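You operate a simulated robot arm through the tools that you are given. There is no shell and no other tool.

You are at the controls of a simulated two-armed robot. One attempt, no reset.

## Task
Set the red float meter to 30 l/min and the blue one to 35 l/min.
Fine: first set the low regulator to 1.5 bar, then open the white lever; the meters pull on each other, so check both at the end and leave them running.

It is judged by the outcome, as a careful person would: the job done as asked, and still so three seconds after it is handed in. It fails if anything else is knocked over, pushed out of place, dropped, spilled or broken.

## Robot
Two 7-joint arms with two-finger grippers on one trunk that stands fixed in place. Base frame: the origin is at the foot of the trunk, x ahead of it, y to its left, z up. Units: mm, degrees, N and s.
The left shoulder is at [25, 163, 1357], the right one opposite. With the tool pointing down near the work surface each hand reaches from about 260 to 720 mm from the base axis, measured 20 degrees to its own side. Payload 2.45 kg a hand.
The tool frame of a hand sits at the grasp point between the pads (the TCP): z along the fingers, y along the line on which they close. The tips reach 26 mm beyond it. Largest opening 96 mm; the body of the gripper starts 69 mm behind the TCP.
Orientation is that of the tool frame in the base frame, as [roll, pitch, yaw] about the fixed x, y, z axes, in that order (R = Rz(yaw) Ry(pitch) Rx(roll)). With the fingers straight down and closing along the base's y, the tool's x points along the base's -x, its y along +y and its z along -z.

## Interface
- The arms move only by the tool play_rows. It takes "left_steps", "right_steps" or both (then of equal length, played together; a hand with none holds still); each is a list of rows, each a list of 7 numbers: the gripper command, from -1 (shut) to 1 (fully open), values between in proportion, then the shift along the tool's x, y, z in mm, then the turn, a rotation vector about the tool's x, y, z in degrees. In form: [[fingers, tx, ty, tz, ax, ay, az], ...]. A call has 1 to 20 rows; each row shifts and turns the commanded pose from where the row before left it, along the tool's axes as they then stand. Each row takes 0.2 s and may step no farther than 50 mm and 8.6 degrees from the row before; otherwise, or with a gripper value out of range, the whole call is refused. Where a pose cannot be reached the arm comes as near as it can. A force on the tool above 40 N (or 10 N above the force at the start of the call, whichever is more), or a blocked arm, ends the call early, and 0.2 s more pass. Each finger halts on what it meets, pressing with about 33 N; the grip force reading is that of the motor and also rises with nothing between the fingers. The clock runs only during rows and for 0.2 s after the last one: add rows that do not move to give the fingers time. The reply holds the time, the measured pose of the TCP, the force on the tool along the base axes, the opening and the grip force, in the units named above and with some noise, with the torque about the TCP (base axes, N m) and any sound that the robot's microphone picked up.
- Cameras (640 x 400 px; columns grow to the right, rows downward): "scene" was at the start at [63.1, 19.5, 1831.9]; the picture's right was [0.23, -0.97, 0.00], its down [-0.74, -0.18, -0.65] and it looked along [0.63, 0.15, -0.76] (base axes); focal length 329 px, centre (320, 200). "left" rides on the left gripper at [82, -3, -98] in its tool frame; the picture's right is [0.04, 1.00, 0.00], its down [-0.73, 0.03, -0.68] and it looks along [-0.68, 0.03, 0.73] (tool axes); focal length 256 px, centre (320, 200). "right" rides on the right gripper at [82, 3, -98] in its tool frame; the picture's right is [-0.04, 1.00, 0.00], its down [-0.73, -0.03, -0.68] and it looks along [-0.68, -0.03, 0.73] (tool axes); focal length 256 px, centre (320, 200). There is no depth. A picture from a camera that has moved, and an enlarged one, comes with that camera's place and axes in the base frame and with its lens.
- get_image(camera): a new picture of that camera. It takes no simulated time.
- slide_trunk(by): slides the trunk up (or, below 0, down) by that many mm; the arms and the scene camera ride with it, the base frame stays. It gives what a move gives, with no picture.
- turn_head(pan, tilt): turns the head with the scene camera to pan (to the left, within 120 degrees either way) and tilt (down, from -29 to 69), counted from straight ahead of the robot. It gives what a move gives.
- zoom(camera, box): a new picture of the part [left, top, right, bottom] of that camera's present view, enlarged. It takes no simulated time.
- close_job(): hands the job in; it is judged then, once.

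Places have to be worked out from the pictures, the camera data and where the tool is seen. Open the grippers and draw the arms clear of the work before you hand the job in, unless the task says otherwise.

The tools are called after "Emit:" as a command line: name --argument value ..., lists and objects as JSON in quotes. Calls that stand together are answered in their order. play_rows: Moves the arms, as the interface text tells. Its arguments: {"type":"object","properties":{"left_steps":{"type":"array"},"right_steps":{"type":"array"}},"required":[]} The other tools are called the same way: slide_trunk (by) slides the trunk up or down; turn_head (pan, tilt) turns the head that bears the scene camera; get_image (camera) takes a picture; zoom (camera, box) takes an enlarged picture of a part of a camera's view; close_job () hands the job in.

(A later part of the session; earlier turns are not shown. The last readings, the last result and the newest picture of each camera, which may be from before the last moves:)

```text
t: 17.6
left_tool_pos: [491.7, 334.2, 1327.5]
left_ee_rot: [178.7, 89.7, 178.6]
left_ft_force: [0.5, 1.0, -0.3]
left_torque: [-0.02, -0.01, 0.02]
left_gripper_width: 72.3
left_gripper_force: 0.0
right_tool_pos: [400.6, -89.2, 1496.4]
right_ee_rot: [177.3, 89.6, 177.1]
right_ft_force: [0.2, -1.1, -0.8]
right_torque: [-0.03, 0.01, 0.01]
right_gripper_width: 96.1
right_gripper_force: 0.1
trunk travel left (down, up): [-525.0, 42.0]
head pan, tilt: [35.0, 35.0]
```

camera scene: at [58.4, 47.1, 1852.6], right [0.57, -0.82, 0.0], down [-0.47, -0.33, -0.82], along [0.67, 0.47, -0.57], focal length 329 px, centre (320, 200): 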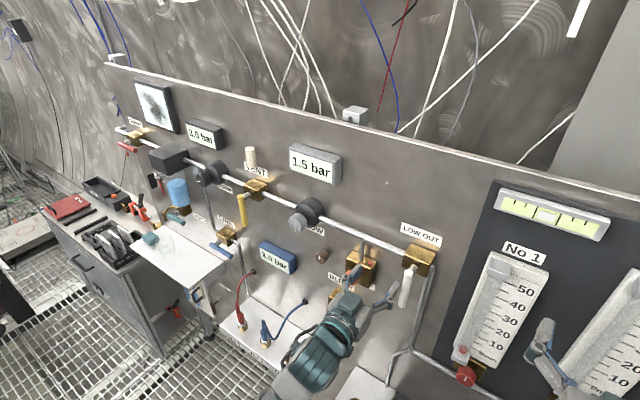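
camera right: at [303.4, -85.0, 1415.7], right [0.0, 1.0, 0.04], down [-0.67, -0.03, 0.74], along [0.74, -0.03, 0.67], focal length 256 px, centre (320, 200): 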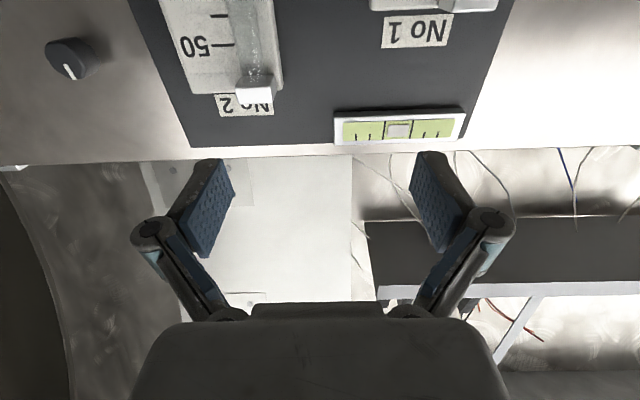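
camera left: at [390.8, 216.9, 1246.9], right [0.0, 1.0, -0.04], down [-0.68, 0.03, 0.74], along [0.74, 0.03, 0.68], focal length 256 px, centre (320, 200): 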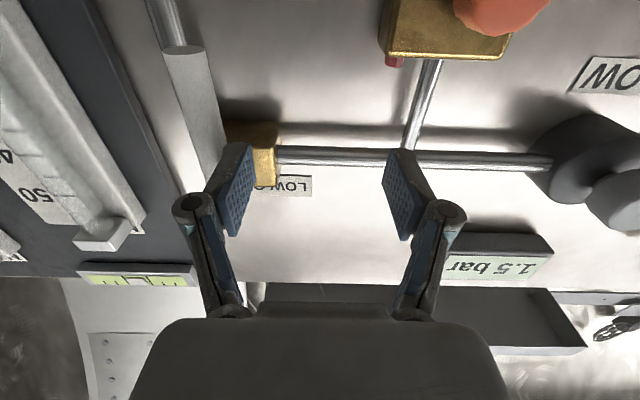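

The command follows the reached pose. Now I draw the left hand back and off to the side, out of the way.

Emit:
play_rows --left_steps '[[0.5, 0, 0, -40, 0, 0, 0], [0.5, 0, 20, -40, 0, 0, 0], [0.5, 0, 45, 0, 0, 0, 0], [0.5, 0, 45, 0, 0, 0, 0], [0.5, 30, 40, 0, 0, 0, 0], [0.5, 40, 0, 0, 0, 0, 0], [0.5, 0, 0, 0, 0, 0, 0]]'

Emit:
turn_head --pan 0 --tilt 45

Emit:
get_image --camera "scene"

```text
t: 19.2
left_tool_pos: [450.7, 500.3, 1253.5]
left_ee_rot: [174.7, 89.8, 174.7]
left_ft_force: [-0.2, -0.5, 0.2]
left_torque: [-0.03, -0.01, 0.03]
left_gripper_width: 72.1
left_gripper_force: 0.0
left hand out of reach, approached as far as the arm can: row 1, 2
right_tool_pos: [399.8, -89.2, 1497.6]
right_ee_rot: [171.6, 89.6, 171.4]
right_ft_force: [-0.1, 0.6, -0.6]
right_torque: [0.0, -0.03, 0.05]
right_gripper_width: 96.1
right_gripper_force: 0.1
trunk travel left (down, up): [-525.0, 42.0]
head pan, tilt: [35.0, 35.0]
```

```text
t: 20.3
left_tool_pos: [452.7, 500.4, 1254.0]
left_ee_rot: [-177.2, 89.8, -177.2]
left_ft_force: [-0.9, -0.5, -0.8]
left_torque: [0.01, 0.0, 0.0]
left_gripper_width: 72.1
left_gripper_force: 0.0
right_tool_pos: [399.2, -89.0, 1498.4]
right_ee_rot: [175.2, 89.8, 175.1]
right_ft_force: [0.1, 0.8, 0.5]
right_torque: [0.0, 0.0, 0.0]
right_gripper_width: 96.1
right_gripper_force: 0.1
trunk travel left (down, up): [-525.0, 42.0]
head pan, tilt: [0.0, 45.0]
```

```text
taken
camera scene: at [66.7, 2.0, 1837.8], right [0.0, -1.0, 0.0], down [-0.71, 0.0, -0.71], along [0.71, 0.0, -0.71], focal length 329 px, centre (320, 200)
```

scene: 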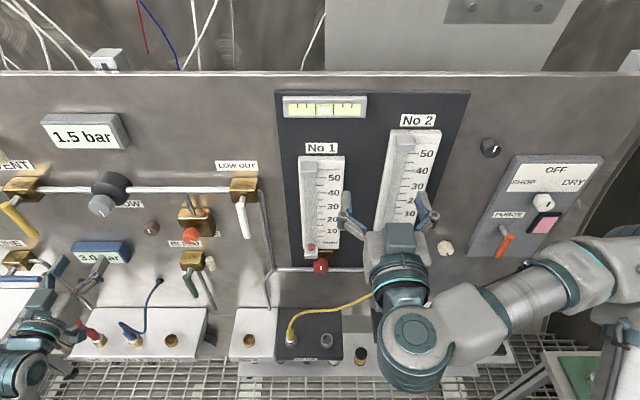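

Good frontal view. I enlarge the white lever and the meters.

Emit:
zoom --camera "scene" --box '[190, 150, 310, 290]'

Emit:
zoom --camera "scene" --box '[270, 80, 470, 280]'

```text
2.86 times, centred on (250, 220) of scene
camera zoom: at [66.7, 2.0, 1837.8], right [0.0, -1.0, 0.0], down [-0.71, 0.0, -0.71], along [0.71, 0.0, -0.71], focal length 941 px, centre (520, 143)
```

zoom: 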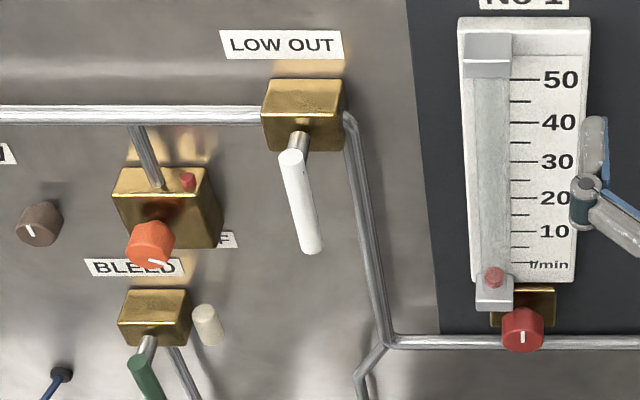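

```text
2.00 times, centred on (370, 180) of scene
camera zoom: at [66.7, 2.0, 1837.8], right [0.0, -1.0, 0.0], down [-0.71, 0.0, -0.71], along [0.71, 0.0, -0.71], focal length 658 px, centre (220, 240)
```

zoom: 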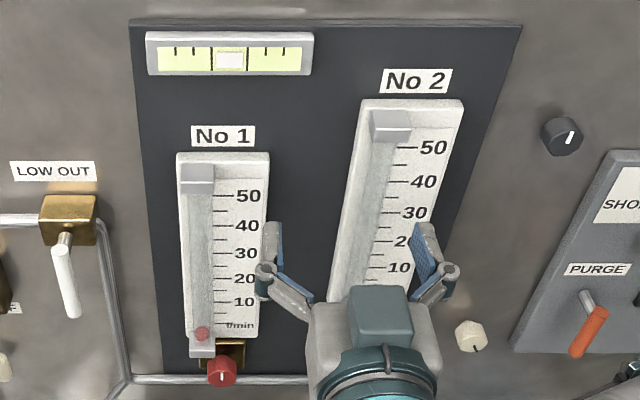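

The handle is vertical at y ≈ 158, z from 1278 to 1377, stem at z ≈ 1366. I bring the right hand in front of it at x ≈ 440 and look with its camera.

Emit:
play_rows --right_steps '[[0.2, 27, 35, 6, 0, 0, 0], [0.2, 27, 35, 6, 0, 0, 0], [0.2, 27, 35, 6, 0, 0, 0], [0.2, 27, 35, 6, 0, 0, 0], [0.2, 27, 35, 6, 0, 0, 0], [0.2, 27, 35, 6, 0, 0, 0], [0.2, 26, 37, 4, 0, 0, 0], [0.2, 0, 0, 0, 0, 0, 0]]'

Emit:
get_image --camera "right"

Emit:
get_image --camera "scene"

```text
t: 22.1
left_tool_pos: [451.8, 501.9, 1253.5]
left_ee_rot: [-164.6, 89.7, -164.9]
left_ft_force: [0.5, -0.3, 0.3]
left_torque: [0.0, -0.01, 0.0]
left_gripper_width: 72.1
left_gripper_force: 0.2
right_tool_pos: [440.0, 159.4, 1308.4]
right_ee_rot: [178.4, 89.7, 178.3]
right_ft_force: [0.3, -0.9, -0.4]
right_torque: [0.02, 0.0, 0.0]
right_gripper_width: 57.8
right_gripper_force: 0.0
trunk travel left (down, up): [-525.0, 42.0]
head pan, tilt: [0.0, 45.0]
```

```text
taken
camera right: at [340.4, 161.2, 1228.4], right [0.0, 1.0, 0.04], down [-0.67, -0.03, 0.74], along [0.74, -0.03, 0.67], focal length 256 px, centre (320, 200)
```

right: 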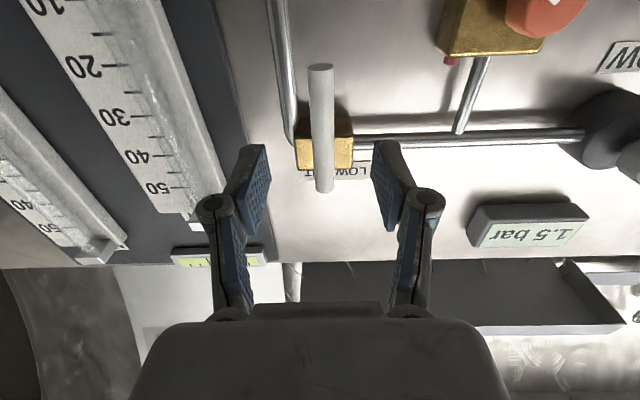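

```text
taken
camera scene: at [67.2, 10.6, 1837.7], right [0.0, -1.0, 0.01], down [-0.71, 0.0, -0.71], along [0.71, 0.0, -0.71], focal length 329 px, centre (320, 200)
```

scene: 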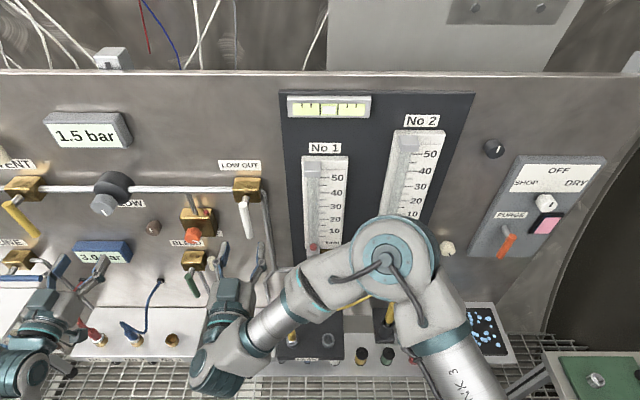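

The handle (y ≈ 158.5) lies on the tool axis. I advance the open right hand so the handle stands between the fingers.

Emit:
play_rows --right_steps '[[0.2, 0, 0, 25, 0, 0, 0], [0.2, 0, 0, 25, 0, 0, 0], [0.2, 0, -0.5, 15, 0, 0, 0], [0.2, 0, 0, 0, 0, 0, 0]]'

Emit:
get_image --camera "right"

Emit:
zoom --camera "scene" --box '[190, 150, 310, 290]'

```text
t: 23.1
left_tool_pos: [450.1, 502.4, 1253.9]
left_ee_rot: [-171.6, 89.7, -171.6]
left_ft_force: [-0.2, 0.6, 0.2]
left_torque: [0.0, 0.0, 0.02]
left_gripper_width: 72.1
left_gripper_force: 0.1
right_tool_pos: [502.9, 157.1, 1309.3]
right_ee_rot: [179.3, 89.8, 179.3]
right_ft_force: [-0.5, -0.4, -0.4]
right_torque: [-0.02, 0.01, -0.02]
right_gripper_width: 57.5
right_gripper_force: 0.2
trunk travel left (down, up): [-525.0, 42.0]
head pan, tilt: [0.0, 45.0]
```

```text
taken
camera right: at [403.9, 160.1, 1228.9], right [0.0, 1.0, 0.04], down [-0.68, -0.03, 0.74], along [0.74, -0.03, 0.67], focal length 256 px, centre (320, 200)
```

right: 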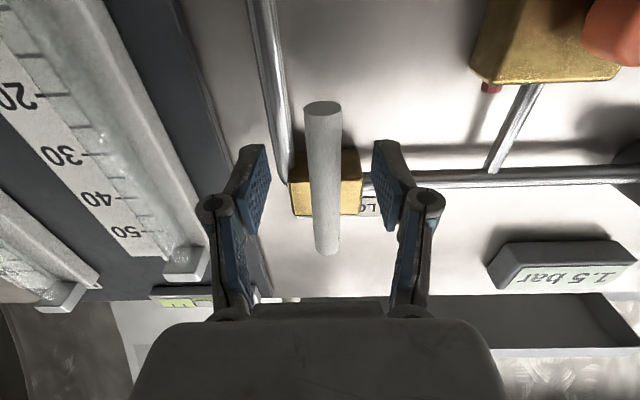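

```text
2.86 times, centred on (250, 220) of scene
camera zoom: at [67.0, 8.5, 1837.7], right [0.0, -1.0, 0.01], down [-0.71, 0.0, -0.71], along [0.71, 0.0, -0.71], focal length 941 px, centre (520, 143)
```

zoom: 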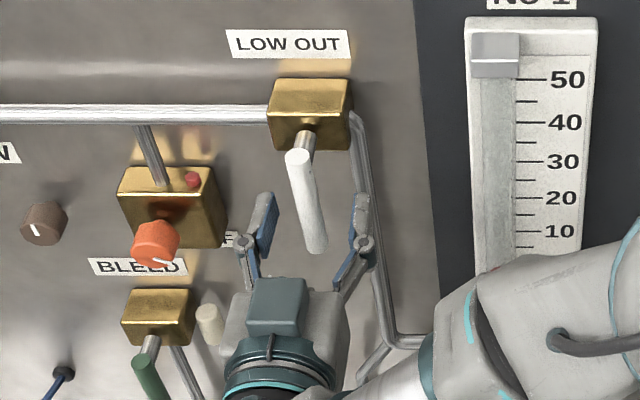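

The handle is centred between the fingers. I close to a loose cage (26 mm) around the 18 mm handle, then swing it toward the right in an arc about its stem, first 24° only.

Emit:
play_rows --right_steps '[[-0.46, 0, 0, 0, 0, 0, 0], [-0.46, 0, 0, 0, 0, 0, 0], [-0.46, -0.5, -7.4, 0, 0, 0, -8], [-0.46, -0.5, -7.4, 0, 0, 0, -8], [-0.46, -0.5, -7.4, 0, 0, 0, -8], [-0.46, 0, 0, 0, 0, 0, 0]]'

Emit:
get_image --camera "right"

Emit:
zoom --camera "scene" --box '[190, 150, 310, 290]'

```text
t: 24.5
left_tool_pos: [451.8, 501.6, 1254.3]
left_ee_rot: [-178.8, 89.7, -178.8]
left_ft_force: [-0.9, 0.3, 0.3]
left_torque: [0.01, 0.0, 0.02]
left_gripper_width: 71.7
left_gripper_force: 0.0
right_tool_pos: [502.8, 133.8, 1313.6]
right_ee_rot: [-90.7, 65.9, -90.9]
right_ft_force: [-0.5, -0.4, -0.7]
right_torque: [0.01, -0.07, 0.0]
right_gripper_width: 26.6
right_gripper_force: 0.2
trunk travel left (down, up): [-525.0, 42.0]
head pan, tilt: [0.0, 45.0]
```

```text
taken
camera right: at [404.0, 103.4, 1238.5], right [0.0, 0.93, -0.37], down [-0.67, 0.27, 0.69], along [0.74, 0.25, 0.63], focal length 256 px, centre (320, 200)
```

right: 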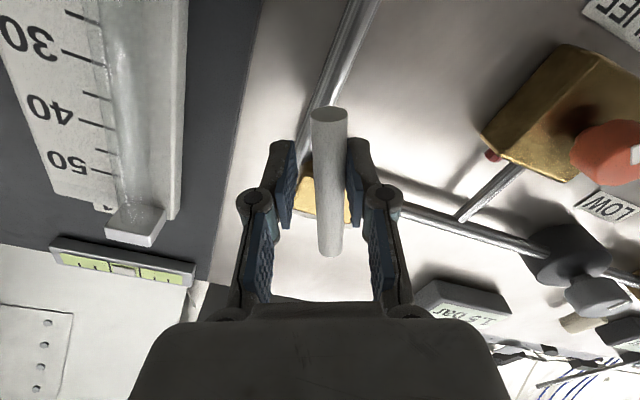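

```text
2.86 times, centred on (250, 220) of scene
camera zoom: at [67.0, 6.3, 1837.7], right [0.0, -1.0, 0.0], down [-0.71, 0.0, -0.71], along [0.71, 0.0, -0.71], focal length 941 px, centre (520, 143)
```

zoom: 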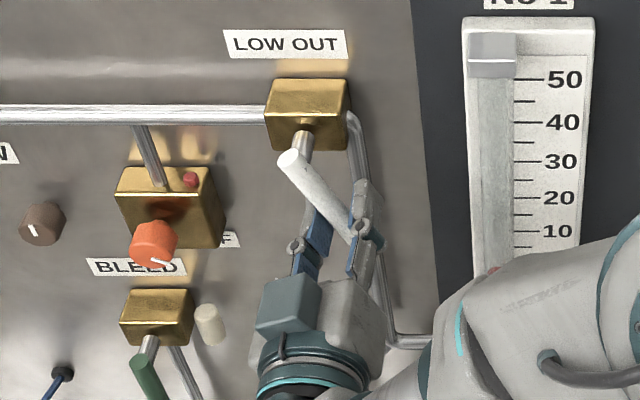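

The lever follows this way easily (forces under 1 N). I continue the arc.

Emit:
play_rows --right_steps '[[-0.46, -0.5, -7.4, 0, 0, 0, -8], [-0.46, -0.5, -7.4, 0, 0, 0, -8], [-0.46, -0.5, -7.4, 0, 0, 0, -8], [-0.46, -0.5, -7.4, 0, 0, 0, -8], [-0.46, -0.5, -7.4, 0, 0, 0, -8], [-0.46, 0, 0, 0, 0, 0, 0]]'

Emit:
get_image --camera "right"

Emit:
get_image --camera "scene"

```text
t: 25.9
left_tool_pos: [452.4, 501.8, 1254.9]
left_ee_rot: [-178.1, 89.7, -178.1]
left_ft_force: [-0.6, 0.1, -0.3]
left_torque: [-0.01, 0.01, 0.01]
left_gripper_width: 71.9
left_gripper_force: 0.1
right_tool_pos: [503.2, 107.9, 1339.7]
right_ee_rot: [-90.3, 25.8, -90.3]
right_ft_force: [0.7, 0.5, -1.3]
right_torque: [0.05, 0.01, -0.01]
right_gripper_width: 26.4
right_gripper_force: 0.4
trunk travel left (down, up): [-525.0, 42.0]
head pan, tilt: [0.0, 45.0]
```

```text
taken
camera right: at [405.1, 36.1, 1301.2], right [0.0, 0.47, -0.88], down [-0.68, 0.65, 0.35], along [0.74, 0.6, 0.32], focal length 256 px, centre (320, 200)
```

right: 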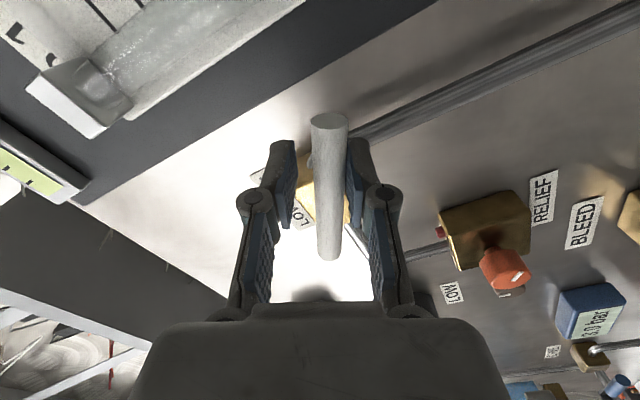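

```text
taken
camera scene: at [67.0, 6.5, 1837.7], right [0.0, -1.0, 0.0], down [-0.71, 0.0, -0.71], along [0.71, 0.0, -0.71], focal length 329 px, centre (320, 200)
```

scene: 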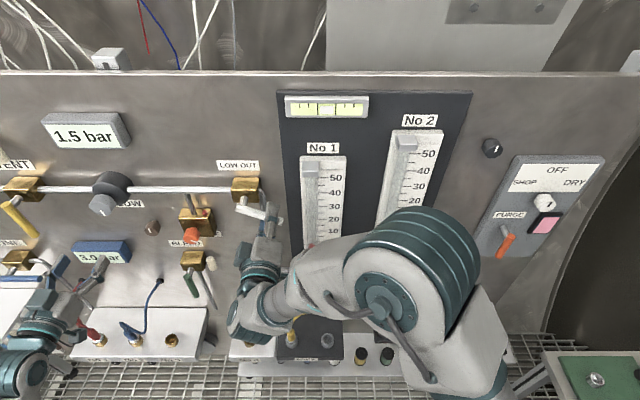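

At 64° now, all smooth. I finish the arc to 90° and check for the end stop.

Emit:
play_rows --right_steps '[[-0.46, -0.5, -7.4, 0, 0, 0, -8], [-0.46, -0.5, -7.4, 0, 0, 0, -8], [-0.46, -0.5, -7.4, 0, 0, 0, -8], [-0.46, 0, -1.8, 0, 0, 0, -2], [-0.46, 0, 0, 0, 0, 0, 0]]'

Emit:
get_image --camera "right"

Emit:
get_image --camera "scene"

```text
t: 27.1
left_tool_pos: [451.8, 501.1, 1253.2]
left_ee_rot: [-178.2, 89.7, -178.3]
left_ft_force: [0.6, -0.4, -0.6]
left_torque: [-0.02, -0.01, -0.03]
left_gripper_width: 72.0
left_gripper_force: 0.0
right_tool_pos: [505.4, 104.1, 1363.3]
right_ee_rot: [-90.3, 0.0, -90.1]
right_ft_force: [-0.3, 0.6, -1.0]
right_torque: [0.03, 0.0, 0.01]
right_gripper_width: 26.2
right_gripper_force: 0.0
trunk travel left (down, up): [-525.0, 42.0]
head pan, tilt: [0.0, 45.0]
```

```text
taken
camera right: at [405.7, 21.2, 1359.5], right [-0.01, 0.04, -1.0], down [-0.68, 0.74, 0.03], along [0.74, 0.68, 0.02], focal length 256 px, centre (320, 200)
```

right: 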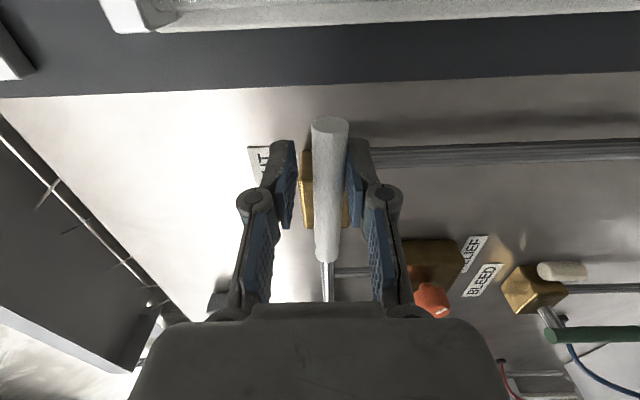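

```text
taken
camera scene: at [67.0, 6.1, 1837.7], right [0.0, -1.0, 0.0], down [-0.71, 0.0, -0.71], along [0.71, 0.0, -0.71], focal length 329 px, centre (320, 200)
```

scene: 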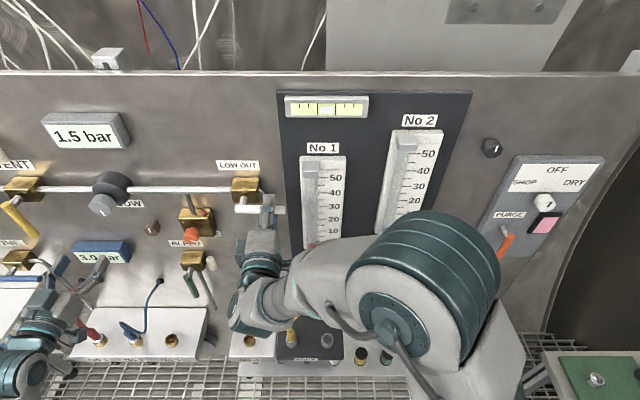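

The handle looks about horizontal. I enlarge to check it against the pipe.

Emit:
zoom --camera "scene" --box '[210, 150, 310, 250]'

Emit:
zoom --camera "scene" --box '[270, 80, 470, 260]'

```text
4.00 times, centred on (260, 200) of scene
camera zoom: at [67.0, 6.1, 1837.7], right [0.0, -1.0, 0.0], down [-0.71, 0.0, -0.71], along [0.71, 0.0, -0.71], focal length 1317 px, centre (560, 200)
```

zoom: 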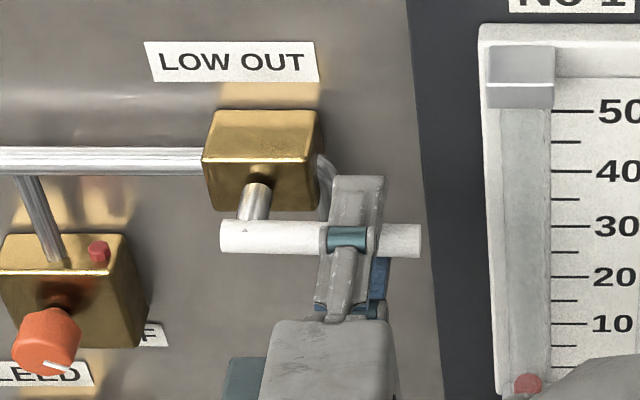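

```text
2.22 times, centred on (370, 170) of scene
camera zoom: at [67.0, 6.1, 1837.7], right [0.0, -1.0, 0.0], down [-0.71, 0.0, -0.71], along [0.71, 0.0, -0.71], focal length 732 px, centre (209, 267)
```

zoom: 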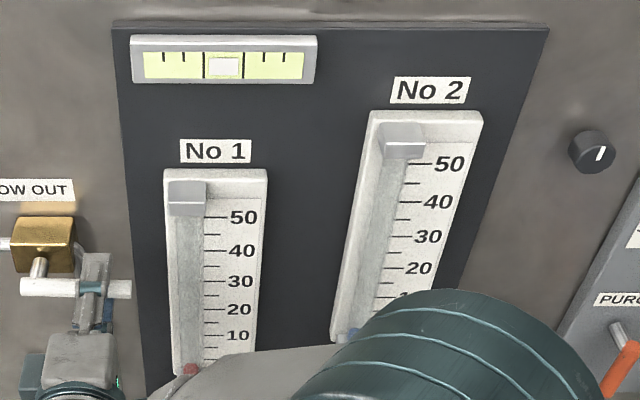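

The handle is within a couple of degrees of level. I nudge it 4° more to meet its stop, watching the force.

Emit:
play_rows --right_steps '[[-0.46, 0, -1.9, 0, 0, 0, -2], [-0.46, 0, -1.9, 0, 0, 0, -2], [-0.46, 0, 0, 0, 0, 0, 0]]'

Emit:
zoom --camera "scene" --box '[210, 150, 310, 250]'

Emit:
get_image --camera "right"

```text
t: 27.9
left_tool_pos: [451.8, 500.2, 1253.6]
left_ee_rot: [-179.4, 89.7, -179.5]
left_ft_force: [-0.1, 0.0, -0.3]
left_torque: [0.02, 0.01, 0.01]
left_gripper_width: 72.1
left_gripper_force: 0.0
right_tool_pos: [505.1, 104.1, 1366.6]
right_ee_rot: [-90.4, -3.9, -90.1]
right_ft_force: [1.1, 0.5, -5.9]
right_torque: [0.07, 0.04, -0.05]
right_gripper_width: 29.5
right_gripper_force: 2.7
trunk travel left (down, up): [-525.0, 42.0]
head pan, tilt: [0.0, 45.0]
```

```text
4.00 times, centred on (260, 200) of scene
camera zoom: at [68.1, 6.2, 1837.6], right [0.0, -1.0, 0.0], down [-0.71, 0.0, -0.71], along [0.71, 0.0, -0.71], focal length 1317 px, centre (560, 200)
```

zoom: 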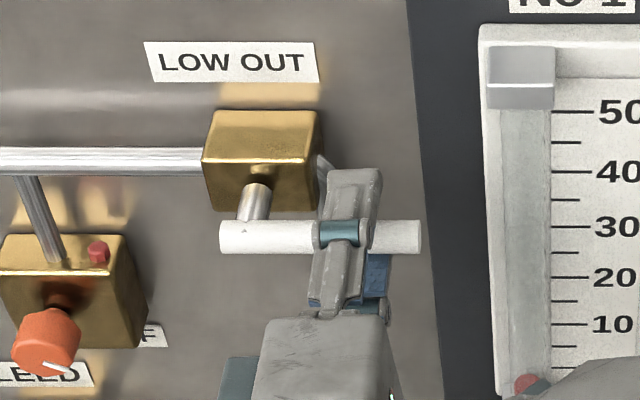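

```text
taken
camera right: at [405.8, 21.6, 1368.8], right [-0.01, -0.03, -1.0], down [-0.68, 0.74, -0.02], along [0.74, 0.68, -0.03], focal length 256 px, centre (320, 200)
```

right: 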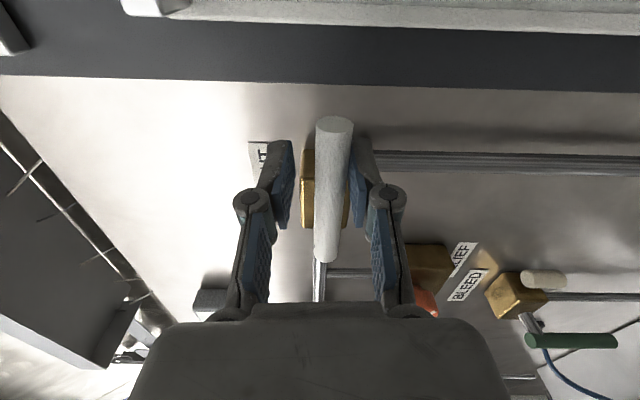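

The stop is reached (about 6 N, handle level): the valve is fully open. I open the fingers and back straight off.

Emit:
play_rows --right_steps '[[-0.3, 0, 2, 0, 0, 0, 0], [0.1, 0, 0, 0, 0, 0, 0], [0.1, 0, 0, -20, 0, 0, 0], [0.1, 0, 0, -40, 0, 0, 0], [0.1, 0, 0, 0, 0, 0, 0]]'

Emit:
get_image --camera "scene"

Emit:
zoom --camera "scene" --box '[210, 80, 470, 260]'

```text
t: 29.1
left_tool_pos: [452.4, 501.4, 1253.1]
left_ee_rot: [-176.2, 89.6, -176.2]
left_ft_force: [-0.3, -0.4, 1.0]
left_torque: [-0.01, 0.01, 0.02]
left_gripper_width: 72.0
left_gripper_force: 0.0
right_tool_pos: [445.7, 102.3, 1364.0]
right_ee_rot: [-90.4, -4.0, -90.1]
right_ft_force: [0.5, 0.3, -0.1]
right_torque: [0.05, -0.02, 0.01]
right_gripper_width: 52.9
right_gripper_force: 0.1
trunk travel left (down, up): [-525.0, 42.0]
head pan, tilt: [0.0, 45.0]
```

```text
taken
camera scene: at [66.8, 5.7, 1837.7], right [0.0, -1.0, 0.0], down [-0.71, 0.0, -0.71], along [0.71, 0.0, -0.71], focal length 329 px, centre (320, 200)
```

scene: 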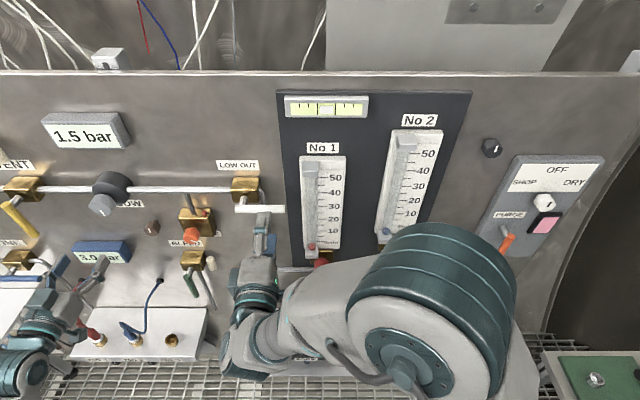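

```text
2.22 times, centred on (340, 170) of scene
camera zoom: at [66.8, 5.7, 1837.7], right [0.0, -1.0, 0.0], down [-0.71, 0.0, -0.71], along [0.71, 0.0, -0.71], focal length 732 px, centre (276, 267)
```

zoom: 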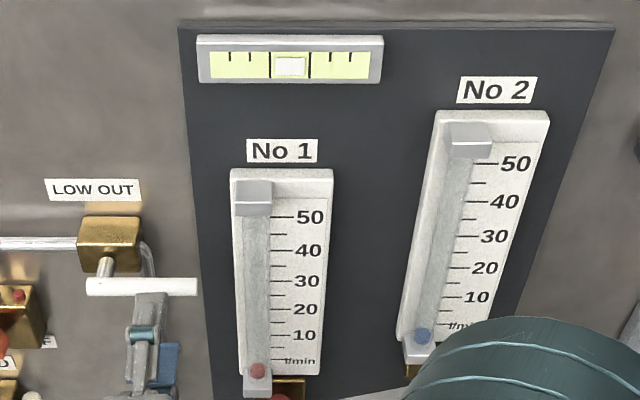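

The white lever is fully open, floats still at the bottom, so both meter needle valves are shut. I unroll the right hand and then bring it in front of the red knob (about [538, 2, 1130]).

Emit:
play_rows --right_steps '[[0.1, 0, 0, -5, 0, 0, 8.5], [0.1, 0, 0, 0, 0, 0, 8.5], [0.1, 0, 0, 0, 0, 0, 8.5], [0.1, 0, 0, 0, 0, 0, 8.5], [0.1, 0, 0, 0, 0, 0, 8.5], [0.1, 0, 0, 0, 0, 0, 8.5], [0.1, 0, 0, 0, 0, 0, 8.5], [0.1, 0, 0, 0, 0, 0, 8.5], [0.1, 0, 0, 0, 0, 0, 8.5], [0.1, 0, 0, 0, 0, 0, 8.5], [0.1, 0, 0, 0, 0, 0, 8.5], [0.1, 0, 0, 0, 0, 0, 0.5], [0.1, 0, 0, 0, 0, 0, 0]]'

```text
t: 31.9
left_tool_pos: [452.3, 500.1, 1252.7]
left_ee_rot: [-177.9, 89.7, -177.9]
left_ft_force: [-0.8, 0.2, 0.5]
left_torque: [0.0, -0.01, 0.0]
left_gripper_width: 72.4
left_gripper_force: 0.0
right_tool_pos: [439.0, 103.9, 1364.8]
right_ee_rot: [164.4, 89.8, 164.1]
right_ft_force: [-0.7, -1.1, -0.5]
right_torque: [-0.02, 0.0, -0.02]
right_gripper_width: 52.8
right_gripper_force: 0.0
trunk travel left (down, up): [-525.0, 42.0]
head pan, tilt: [0.0, 45.0]
```

Unrolled. Now down and right to in front of the red knob.

Emit:
play_rows --right_steps '[[0.1, 42, -20, 0, 0, 0, 0], [0.1, 42, -20, 0, 0, 0, 0], [0.1, 42, -20, 0, 0, 0, 0], [0.1, 42, -21, 0, 0, 0, 0], [0.1, 42, -21, 0, 0, 0, 0], [0.1, 0, 0, 0, 0, 0, 0]]'

Emit:
get_image --camera "right"

Emit:
get_image --camera "scene"

```text
t: 33.3
left_tool_pos: [451.1, 499.4, 1254.2]
left_ee_rot: [176.1, 89.7, 176.1]
left_ft_force: [-0.8, -0.3, 0.4]
left_torque: [0.05, 0.02, -0.01]
left_gripper_width: 72.0
left_gripper_force: 0.1
right_tool_pos: [437.9, 1.6, 1154.7]
right_ee_rot: [163.4, 89.7, 163.2]
right_ft_force: [-0.7, -1.3, 0.5]
right_torque: [0.0, 0.01, 0.01]
right_gripper_width: 52.7
right_gripper_force: 0.1
trunk travel left (down, up): [-525.0, 42.0]
head pan, tilt: [0.0, 45.0]
```

```text
taken
camera right: at [337.9, 5.1, 1073.4], right [0.0, 1.0, 0.04], down [-0.68, -0.03, 0.74], along [0.74, -0.03, 0.68], focal length 256 px, centre (320, 200)
```

right: 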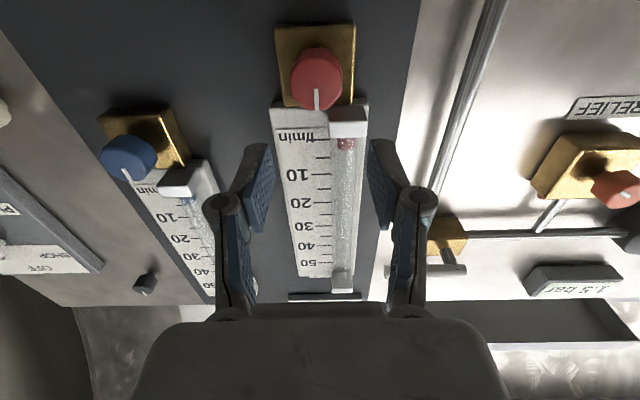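

```text
taken
camera scene: at [67.3, 3.3, 1837.8], right [0.0, -1.0, 0.0], down [-0.71, 0.0, -0.71], along [0.71, 0.0, -0.71], focal length 329 px, centre (320, 200)
```

scene: 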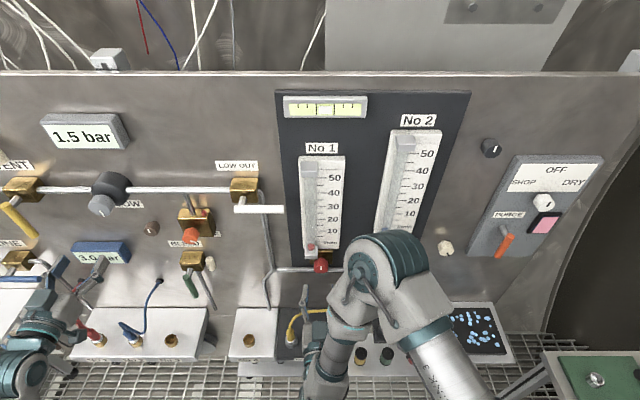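

Both meters are well visible. I enlarge on the red knob to place it exactly.

Emit:
zoom --camera "right" --box '[240, 10, 400, 110]'

Emit:
zoom --camera "scene" --box '[280, 220, 360, 280]'

```text
4.00 times, centred on (320, 60) of right
camera zoom: at [337.9, 5.1, 1073.4], right [0.0, 1.0, 0.04], down [-0.68, -0.03, 0.74], along [0.74, -0.03, 0.68], focal length 1024 px, centre (320, 760)
```

zoom: 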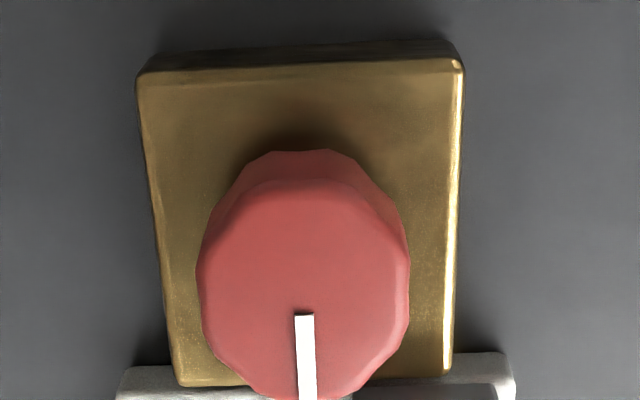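

```text
6.67 times, centred on (320, 250) of scene
camera zoom: at [67.3, 3.3, 1837.8], right [0.0, -1.0, 0.0], down [-0.71, 0.0, -0.71], along [0.71, 0.0, -0.71], focal length 2195 px, centre (320, -133)
```

zoom: 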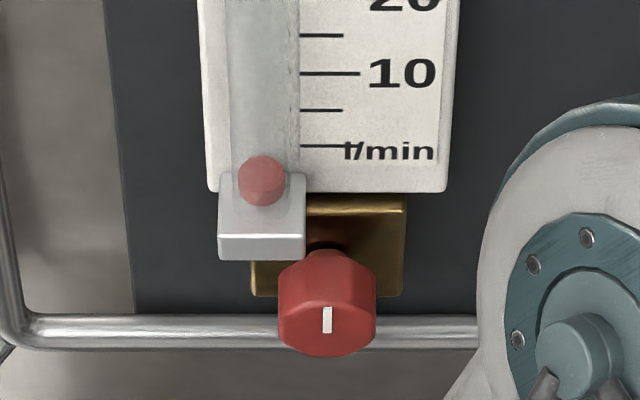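

I check the small grey block above the knob and the float, since the fingers will pass near it.

Emit:
zoom --camera "right" --box '[260, 60, 380, 180]'

Emit:
zoom --camera "right" --box '[80, 90, 240, 250]'

```text
3.33 times, centred on (320, 120) of right
camera zoom: at [337.9, 5.1, 1073.4], right [0.0, 1.0, 0.04], down [-0.68, -0.03, 0.74], along [0.74, -0.03, 0.68], focal length 853 px, centre (320, 467)
```

zoom: 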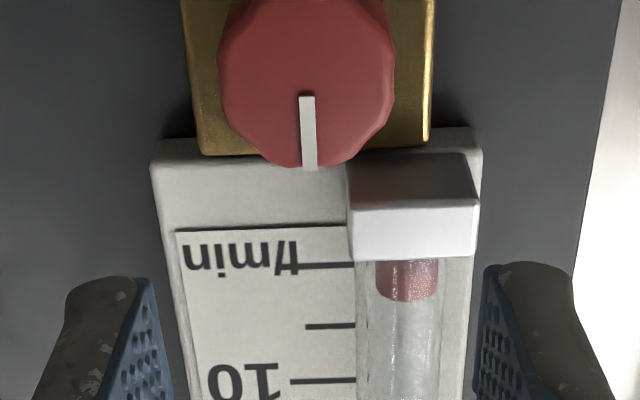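

```text
2.50 times, centred on (160, 170) of right
camera zoom: at [337.9, 5.1, 1073.4], right [0.0, 1.0, 0.04], down [-0.68, -0.03, 0.74], along [0.74, -0.03, 0.68], focal length 640 px, centre (720, 275)
```

zoom: 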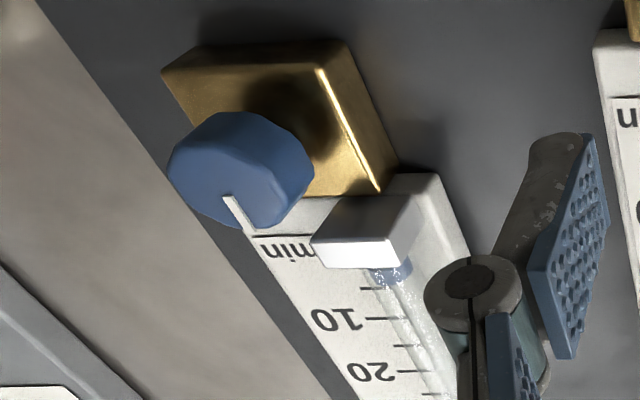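

Knob front ≈ [525, 0, 1135], the grey block above it starts at z ≈ 1167, x ≈ 535, so turning the hand anticlockwise is clear. First I station the left hand as a level "eye" for the meters: shift it right and up, still well off the panel.

Emit:
play_rows --left_steps '[[0.5, 0, -40, 0, 0, 0, 0], [0.5, 0, -40, 0, 0, 0, 0], [0.5, -30, -30, 0, 0, 0, 0], [0.5, -40, -20, 0, 0, 0, 0], [0.5, -40, 0, 0, 0, 0, 0], [0.5, 0, 0, 0, 0, 0, 0]]'

```text
t: 34.7
left_tool_pos: [453.3, 372.5, 1362.0]
left_ee_rot: [-169.8, 89.6, -169.8]
left_ft_force: [-0.7, -1.4, -0.7]
left_torque: [0.02, 0.01, 0.0]
left_gripper_width: 72.1
left_gripper_force: 0.0
right_tool_pos: [437.0, 3.6, 1155.8]
right_ee_rot: [-176.8, 89.6, -176.8]
right_ft_force: [-0.5, 0.2, 0.4]
right_torque: [0.02, -0.06, -0.02]
right_gripper_width: 52.8
right_gripper_force: 0.1
trunk travel left (down, up): [-525.0, 42.0]
head pan, tilt: [0.0, 45.0]
```

Now I yaw the left hand to the right by 50°, drawing back a bit at the same time.

Emit:
play_rows --left_steps '[[0.5, 0, 0, -8, 8.3, 0, 0], [0.5, 0, 0, -8, 8.3, 0, 0], [0.5, 0, 0, -8, 8.3, 0, 0], [0.5, 0, 0, -8, 8.3, 0, 0], [0.5, 0, 0, -8, 8.3, 0, 0], [0.5, 0, 0, -8, 8.3, 0, 0], [0.5, 0, 0, 0, 0, 0, 0]]'

Emit:
get_image --camera "scene"

```text
t: 36.3
left_tool_pos: [406.9, 387.1, 1362.0]
left_ee_rot: [-123.8, 89.8, -173.5]
left_ft_force: [1.0, -0.5, -0.2]
left_torque: [-0.01, 0.03, -0.01]
left_gripper_width: 72.0
left_gripper_force: 0.1
right_tool_pos: [437.2, 3.2, 1155.4]
right_ee_rot: [174.9, 89.7, 174.9]
right_ft_force: [-0.2, -0.3, 0.5]
right_torque: [-0.02, 0.02, 0.01]
right_gripper_width: 52.9
right_gripper_force: 0.0
trunk travel left (down, up): [-525.0, 42.0]
head pan, tilt: [0.0, 45.0]
```

```text
taken
camera scene: at [67.5, 5.3, 1837.7], right [0.0, -1.0, 0.0], down [-0.71, 0.0, -0.71], along [0.71, 0.0, -0.71], focal length 329 px, centre (320, 200)
```

scene: 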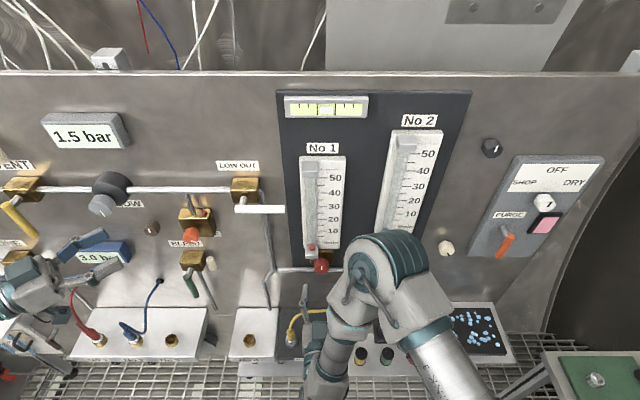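

Next I pitch that hand down 43° so its camera looks level, then look.

Emit:
play_rows --left_steps '[[0.5, 0, 0, 0, 0, 8.6, 0], [0.5, 0, 0, 0, 0, 8.6, 0], [0.5, 0, 0, 0, 0, 8.6, 0], [0.5, 0, 0, 0, 0, 8.6, 0], [0.5, 0, 0, 0, 0, 8.6, 0], [0.5, 0, 0, 0, 0, 0, 0]]'

Emit:
get_image --camera "left"

```text
t: 37.7
left_tool_pos: [407.3, 386.7, 1363.2]
left_ee_rot: [-179.7, 46.8, 130.5]
left_ft_force: [-0.1, -0.5, 0.2]
left_torque: [0.02, 0.0, 0.0]
left_gripper_width: 71.9
left_gripper_force: 0.2
right_tool_pos: [436.9, 3.6, 1155.4]
right_ee_rot: [173.4, 89.7, 173.3]
right_ft_force: [0.0, -0.6, 0.2]
right_torque: [-0.01, -0.01, -0.02]
right_gripper_width: 52.8
right_gripper_force: 0.1
trunk travel left (down, up): [-525.0, 42.0]
head pan, tilt: [0.0, 45.0]
```

```text
taken
camera left: at [322.9, 482.3, 1371.7], right [0.75, 0.67, -0.03], down [0.03, 0.02, 1.0], along [0.67, -0.75, -0.01], focal length 256 px, centre (320, 200)
```

left: 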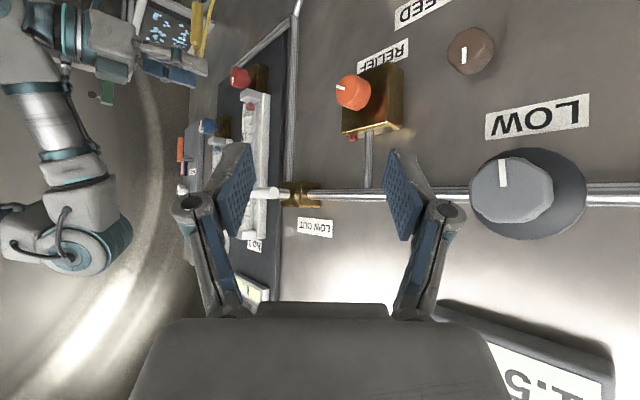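

The left camera is now level at z ≈ 1372. I shift that hand right and back so it looks past the lever at both scales.

Emit:
play_rows --left_steps '[[0.5, -12.2, -34.3, 13.1, 0, 0, 0], [0.5, -12.2, -34.3, 13.1, 0, 0, 0], [0.5, -12.2, -34.3, 13.1, 0, 0, 0], [0.5, -12.2, -34.3, 13.1, 0, 0, 0], [1, -12.2, -34.3, 13.1, 0, 0, 0], [1, 0, 0, 0, 0, 0, 0]]'

Emit:
get_image --camera "left"

Emit:
get_image --camera "scene"

```text
t: 39.1
left_tool_pos: [332.8, 206.0, 1363.3]
left_ee_rot: [-179.8, 46.7, 130.4]
left_ft_force: [-0.7, 0.5, -0.5]
left_torque: [0.0, 0.02, 0.0]
left_gripper_width: 95.8
left_gripper_force: 0.1
right_tool_pos: [436.1, 2.7, 1155.5]
right_ee_rot: [171.4, 89.7, 171.4]
right_ft_force: [0.7, 0.0, 0.3]
right_torque: [-0.02, -0.01, -0.01]
right_gripper_width: 52.7
right_gripper_force: 0.0
trunk travel left (down, up): [-525.0, 42.0]
head pan, tilt: [0.0, 45.0]
```

```text
taken
camera left: at [248.3, 301.8, 1372.0], right [0.75, 0.67, -0.03], down [0.03, 0.02, 1.0], along [0.67, -0.75, -0.01], focal length 256 px, centre (320, 200)
```

left: 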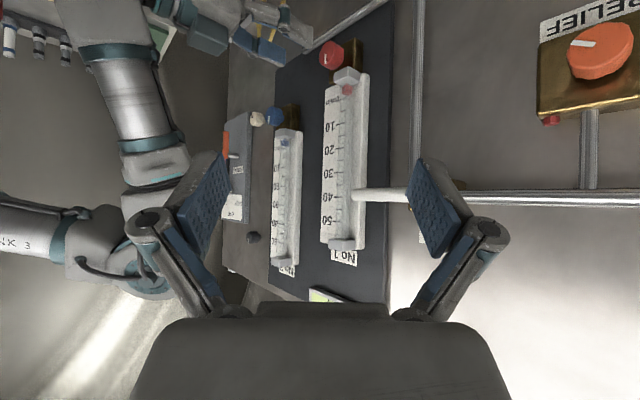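

```text
taken
camera scene: at [67.9, 3.1, 1837.7], right [0.0, -1.0, 0.0], down [-0.71, 0.0, -0.71], along [0.71, 0.0, -0.71], focal length 329 px, centre (320, 200)
```

scene: 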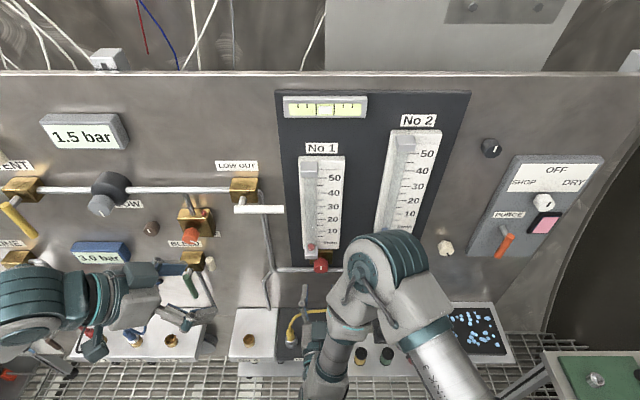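

Excellent: the left camera sees both scales nearly level, through its open fingers. I enlarge them.

Emit:
zoom --camera "left" --box '[310, 60, 390, 260]'

Emit:
zoom --camera "left" --box '[250, 100, 330, 290]'

```text
2.00 times, centred on (350, 160) of left
camera zoom: at [248.3, 301.8, 1372.0], right [0.75, 0.67, -0.03], down [0.03, 0.02, 1.0], along [0.67, -0.75, -0.01], focal length 512 px, centre (260, 280)
```

zoom: 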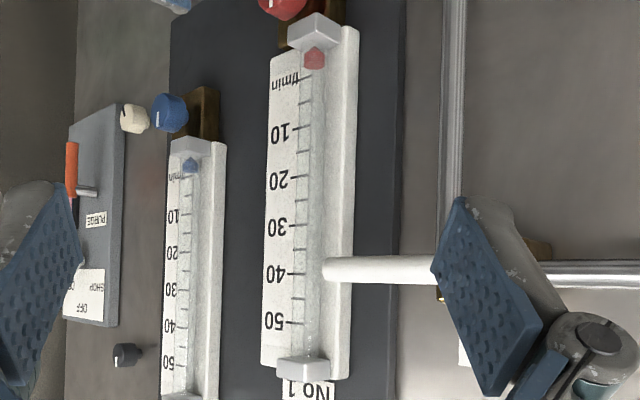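

```text
2.11 times, centred on (290, 195) of left
camera zoom: at [248.3, 301.8, 1372.0], right [0.75, 0.67, -0.03], down [0.03, 0.02, 1.0], along [0.67, -0.75, -0.01], focal length 539 px, centre (383, 210)
```

zoom: 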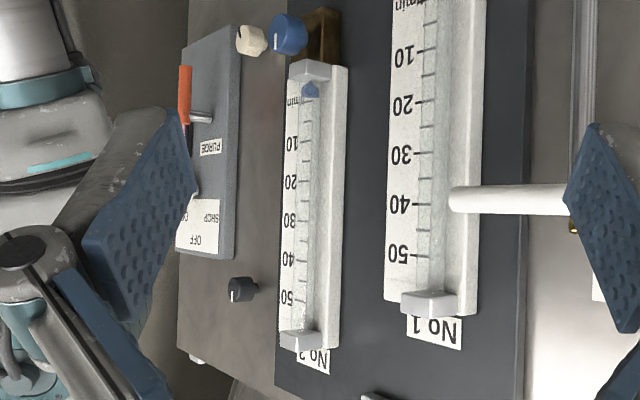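

The scales are clear (about 4 mm per l/min). To learn which part of a float marks its reading, I lower the left camera level with the zero marks while the flow is still shut.

Emit:
play_rows --left_steps '[[1, 30.1, 0, 28, 0, 0, 0], [1, 30.1, 0, 28, 0, 0, 0], [1, 30.1, 0, 28, 0, 0, 0], [1, 30.1, 0, 28, 0, 0, 0], [1, 0, 0, 0, 0, 0, 0]]'

Emit:
get_image --camera "left"

```text
t: 40.3
left_tool_pos: [361.5, 219.8, 1204.5]
left_ee_rot: [-179.7, 46.9, 130.4]
left_ft_force: [-0.2, -0.2, -0.4]
left_torque: [-0.01, 0.0, -0.02]
left_gripper_width: 96.1
left_gripper_force: 0.1
left hand out of reach, approached as far as the arm can: row 1, 2, 3
right_tool_pos: [437.9, 2.8, 1155.7]
right_ee_rot: [172.7, 89.7, 172.4]
right_ft_force: [-0.6, -0.7, 0.3]
right_torque: [-0.04, 0.02, 0.02]
right_gripper_width: 52.5
right_gripper_force: 0.0
trunk travel left (down, up): [-525.0, 42.0]
head pan, tilt: [0.0, 45.0]
```

```text
taken
camera left: at [276.3, 315.6, 1212.8], right [0.75, 0.66, -0.03], down [0.03, 0.02, 1.0], along [0.66, -0.75, -0.01], focal length 256 px, centre (320, 200)
```

left: 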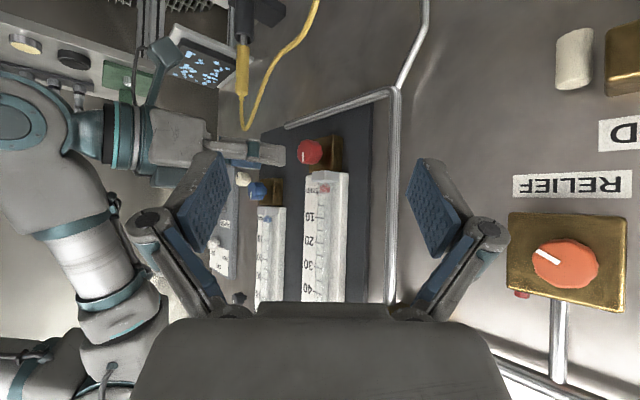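

Emit:
zoom --camera "left" --box '[295, 165, 355, 225]'

Emit:
zoom --camera "left" --box '[240, 190, 300, 250]'

```text
6.67 times, centred on (325, 195) of left
camera zoom: at [276.3, 315.6, 1212.8], right [0.75, 0.66, -0.03], down [0.03, 0.02, 1.0], along [0.66, -0.75, -0.01], focal length 1707 px, centre (287, 233)
```

zoom: 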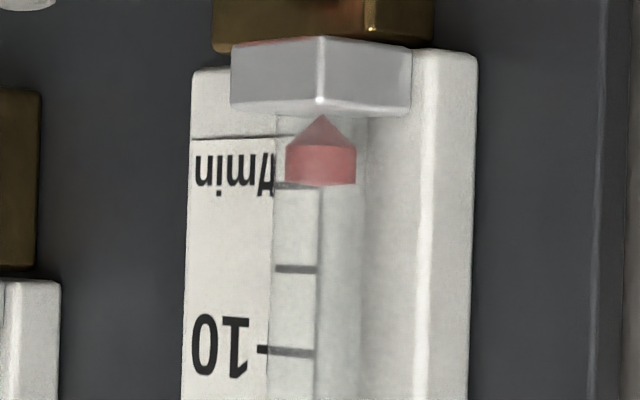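

```text
6.67 times, centred on (270, 220) of left
camera zoom: at [276.3, 315.6, 1212.8], right [0.75, 0.66, -0.03], down [0.03, 0.02, 1.0], along [0.66, -0.75, -0.01], focal length 1707 px, centre (653, 67)
```

zoom: 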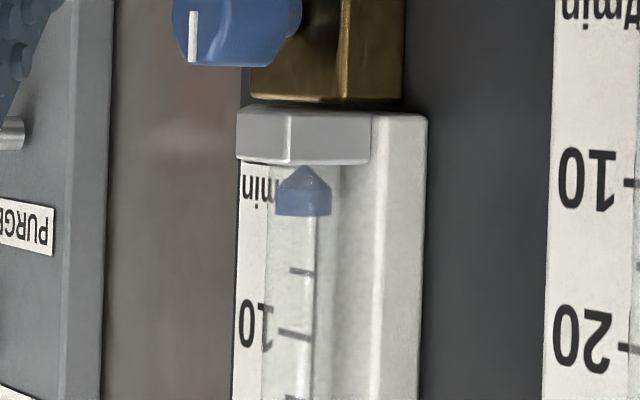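

Clear: the flat upper rim of each float stands at the 0 mark at rest, so the top edge is what reads. Now I bring the right hand in line with the red knob and look.

Emit:
play_rows --right_steps '[[0.35, 10, -1.5, 20, 0, 0, 0], [0.35, 10, -1, 20, 0, 0, 0], [0.35, 0, 0, 0, 0, 0, 0]]'

Emit:
get_image --camera "right"

Emit:
zoom --camera "right" --box '[260, 60, 380, 160]'

```text
t: 41.1
left_tool_pos: [362.2, 219.1, 1205.4]
left_ee_rot: [-179.6, 46.8, 130.3]
left_ft_force: [-0.1, 0.5, 0.5]
left_torque: [0.0, -0.04, -0.05]
left_gripper_width: 96.0
left_gripper_force: 0.2
right_tool_pos: [477.9, 0.5, 1133.8]
right_ee_rot: [176.3, 89.8, 176.3]
right_ft_force: [0.0, 0.0, 0.0]
right_torque: [0.02, 0.01, -0.03]
right_gripper_width: 64.8
right_gripper_force: 0.1
trunk travel left (down, up): [-525.0, 42.0]
head pan, tilt: [0.0, 45.0]
```

```text
taken
camera right: at [377.8, 2.9, 1053.0], right [0.0, 1.0, 0.04], down [-0.68, -0.03, 0.74], along [0.74, -0.03, 0.68], focal length 256 px, centre (320, 200)
```

right: 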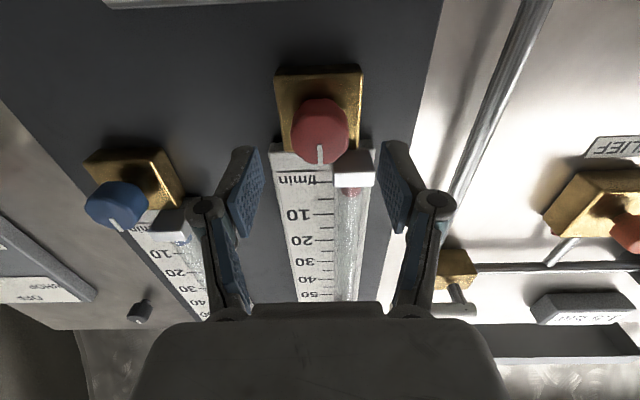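

```text
4.00 times, centred on (320, 110) of right
camera zoom: at [377.8, 2.9, 1053.0], right [0.0, 1.0, 0.04], down [-0.68, -0.03, 0.74], along [0.74, -0.03, 0.68], focal length 1024 px, centre (320, 560)
```

zoom: 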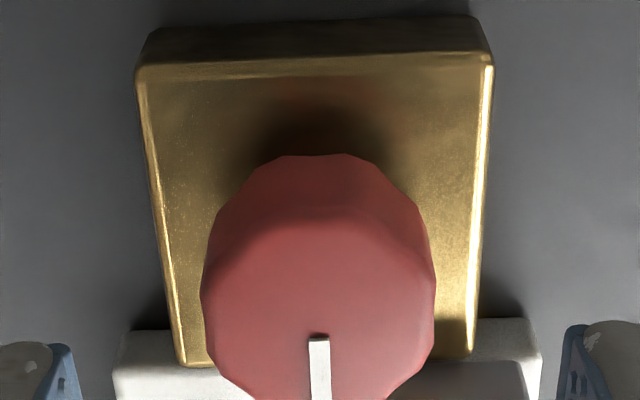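

The red knob's axis is on the tool axis (front at x ≈ 523). I advance 38 mm and close on it.

Emit:
play_rows --right_steps '[[0.35, 0, 0, 20, 0, 0, 0], [0.35, 0, 0, 18, 0, 0, 0], [0.35, 0, 0, 0, 0, 0, 0], [-0.2, 0, 0, 0, 0, 0, 0], [-1, 0, 0, 0, 0, 0, 0], [-1, 0, 0, 0, 0, 0, 0]]'

Emit:
get_image --camera "right"

Emit:
zoom --camera "scene" --box '[270, 200, 370, 300]'

```text
t: 42.5
left_tool_pos: [362.0, 220.3, 1204.7]
left_ee_rot: [-179.5, 46.8, 130.3]
left_ft_force: [-0.7, 0.3, 0.3]
left_torque: [0.0, 0.02, -0.03]
left_gripper_width: 95.6
left_gripper_force: 0.0
right_tool_pos: [516.9, 0.3, 1133.3]
right_ee_rot: [174.6, 89.7, 174.4]
right_ft_force: [-1.5, -0.8, 2.2]
right_torque: [0.0, 0.09, -0.01]
right_gripper_width: 37.8
right_gripper_force: 45.2
trunk travel left (down, up): [-525.0, 42.0]
head pan, tilt: [0.0, 45.0]
```

```text
taken
camera right: at [416.8, 2.7, 1052.6], right [0.0, 1.0, 0.04], down [-0.68, -0.03, 0.74], along [0.74, -0.03, 0.67], focal length 256 px, centre (320, 200)
```

right: 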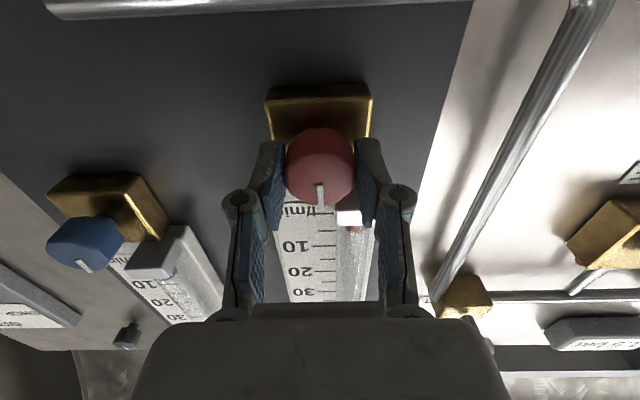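

```text
4.00 times, centred on (320, 250) of scene
camera zoom: at [67.2, 3.9, 1837.7], right [0.0, -1.0, 0.0], down [-0.71, 0.0, -0.71], along [0.71, 0.0, -0.71], focal length 1317 px, centre (320, 0)
```

zoom: 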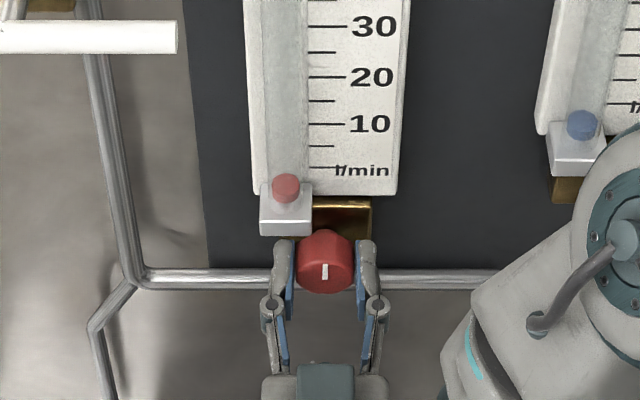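

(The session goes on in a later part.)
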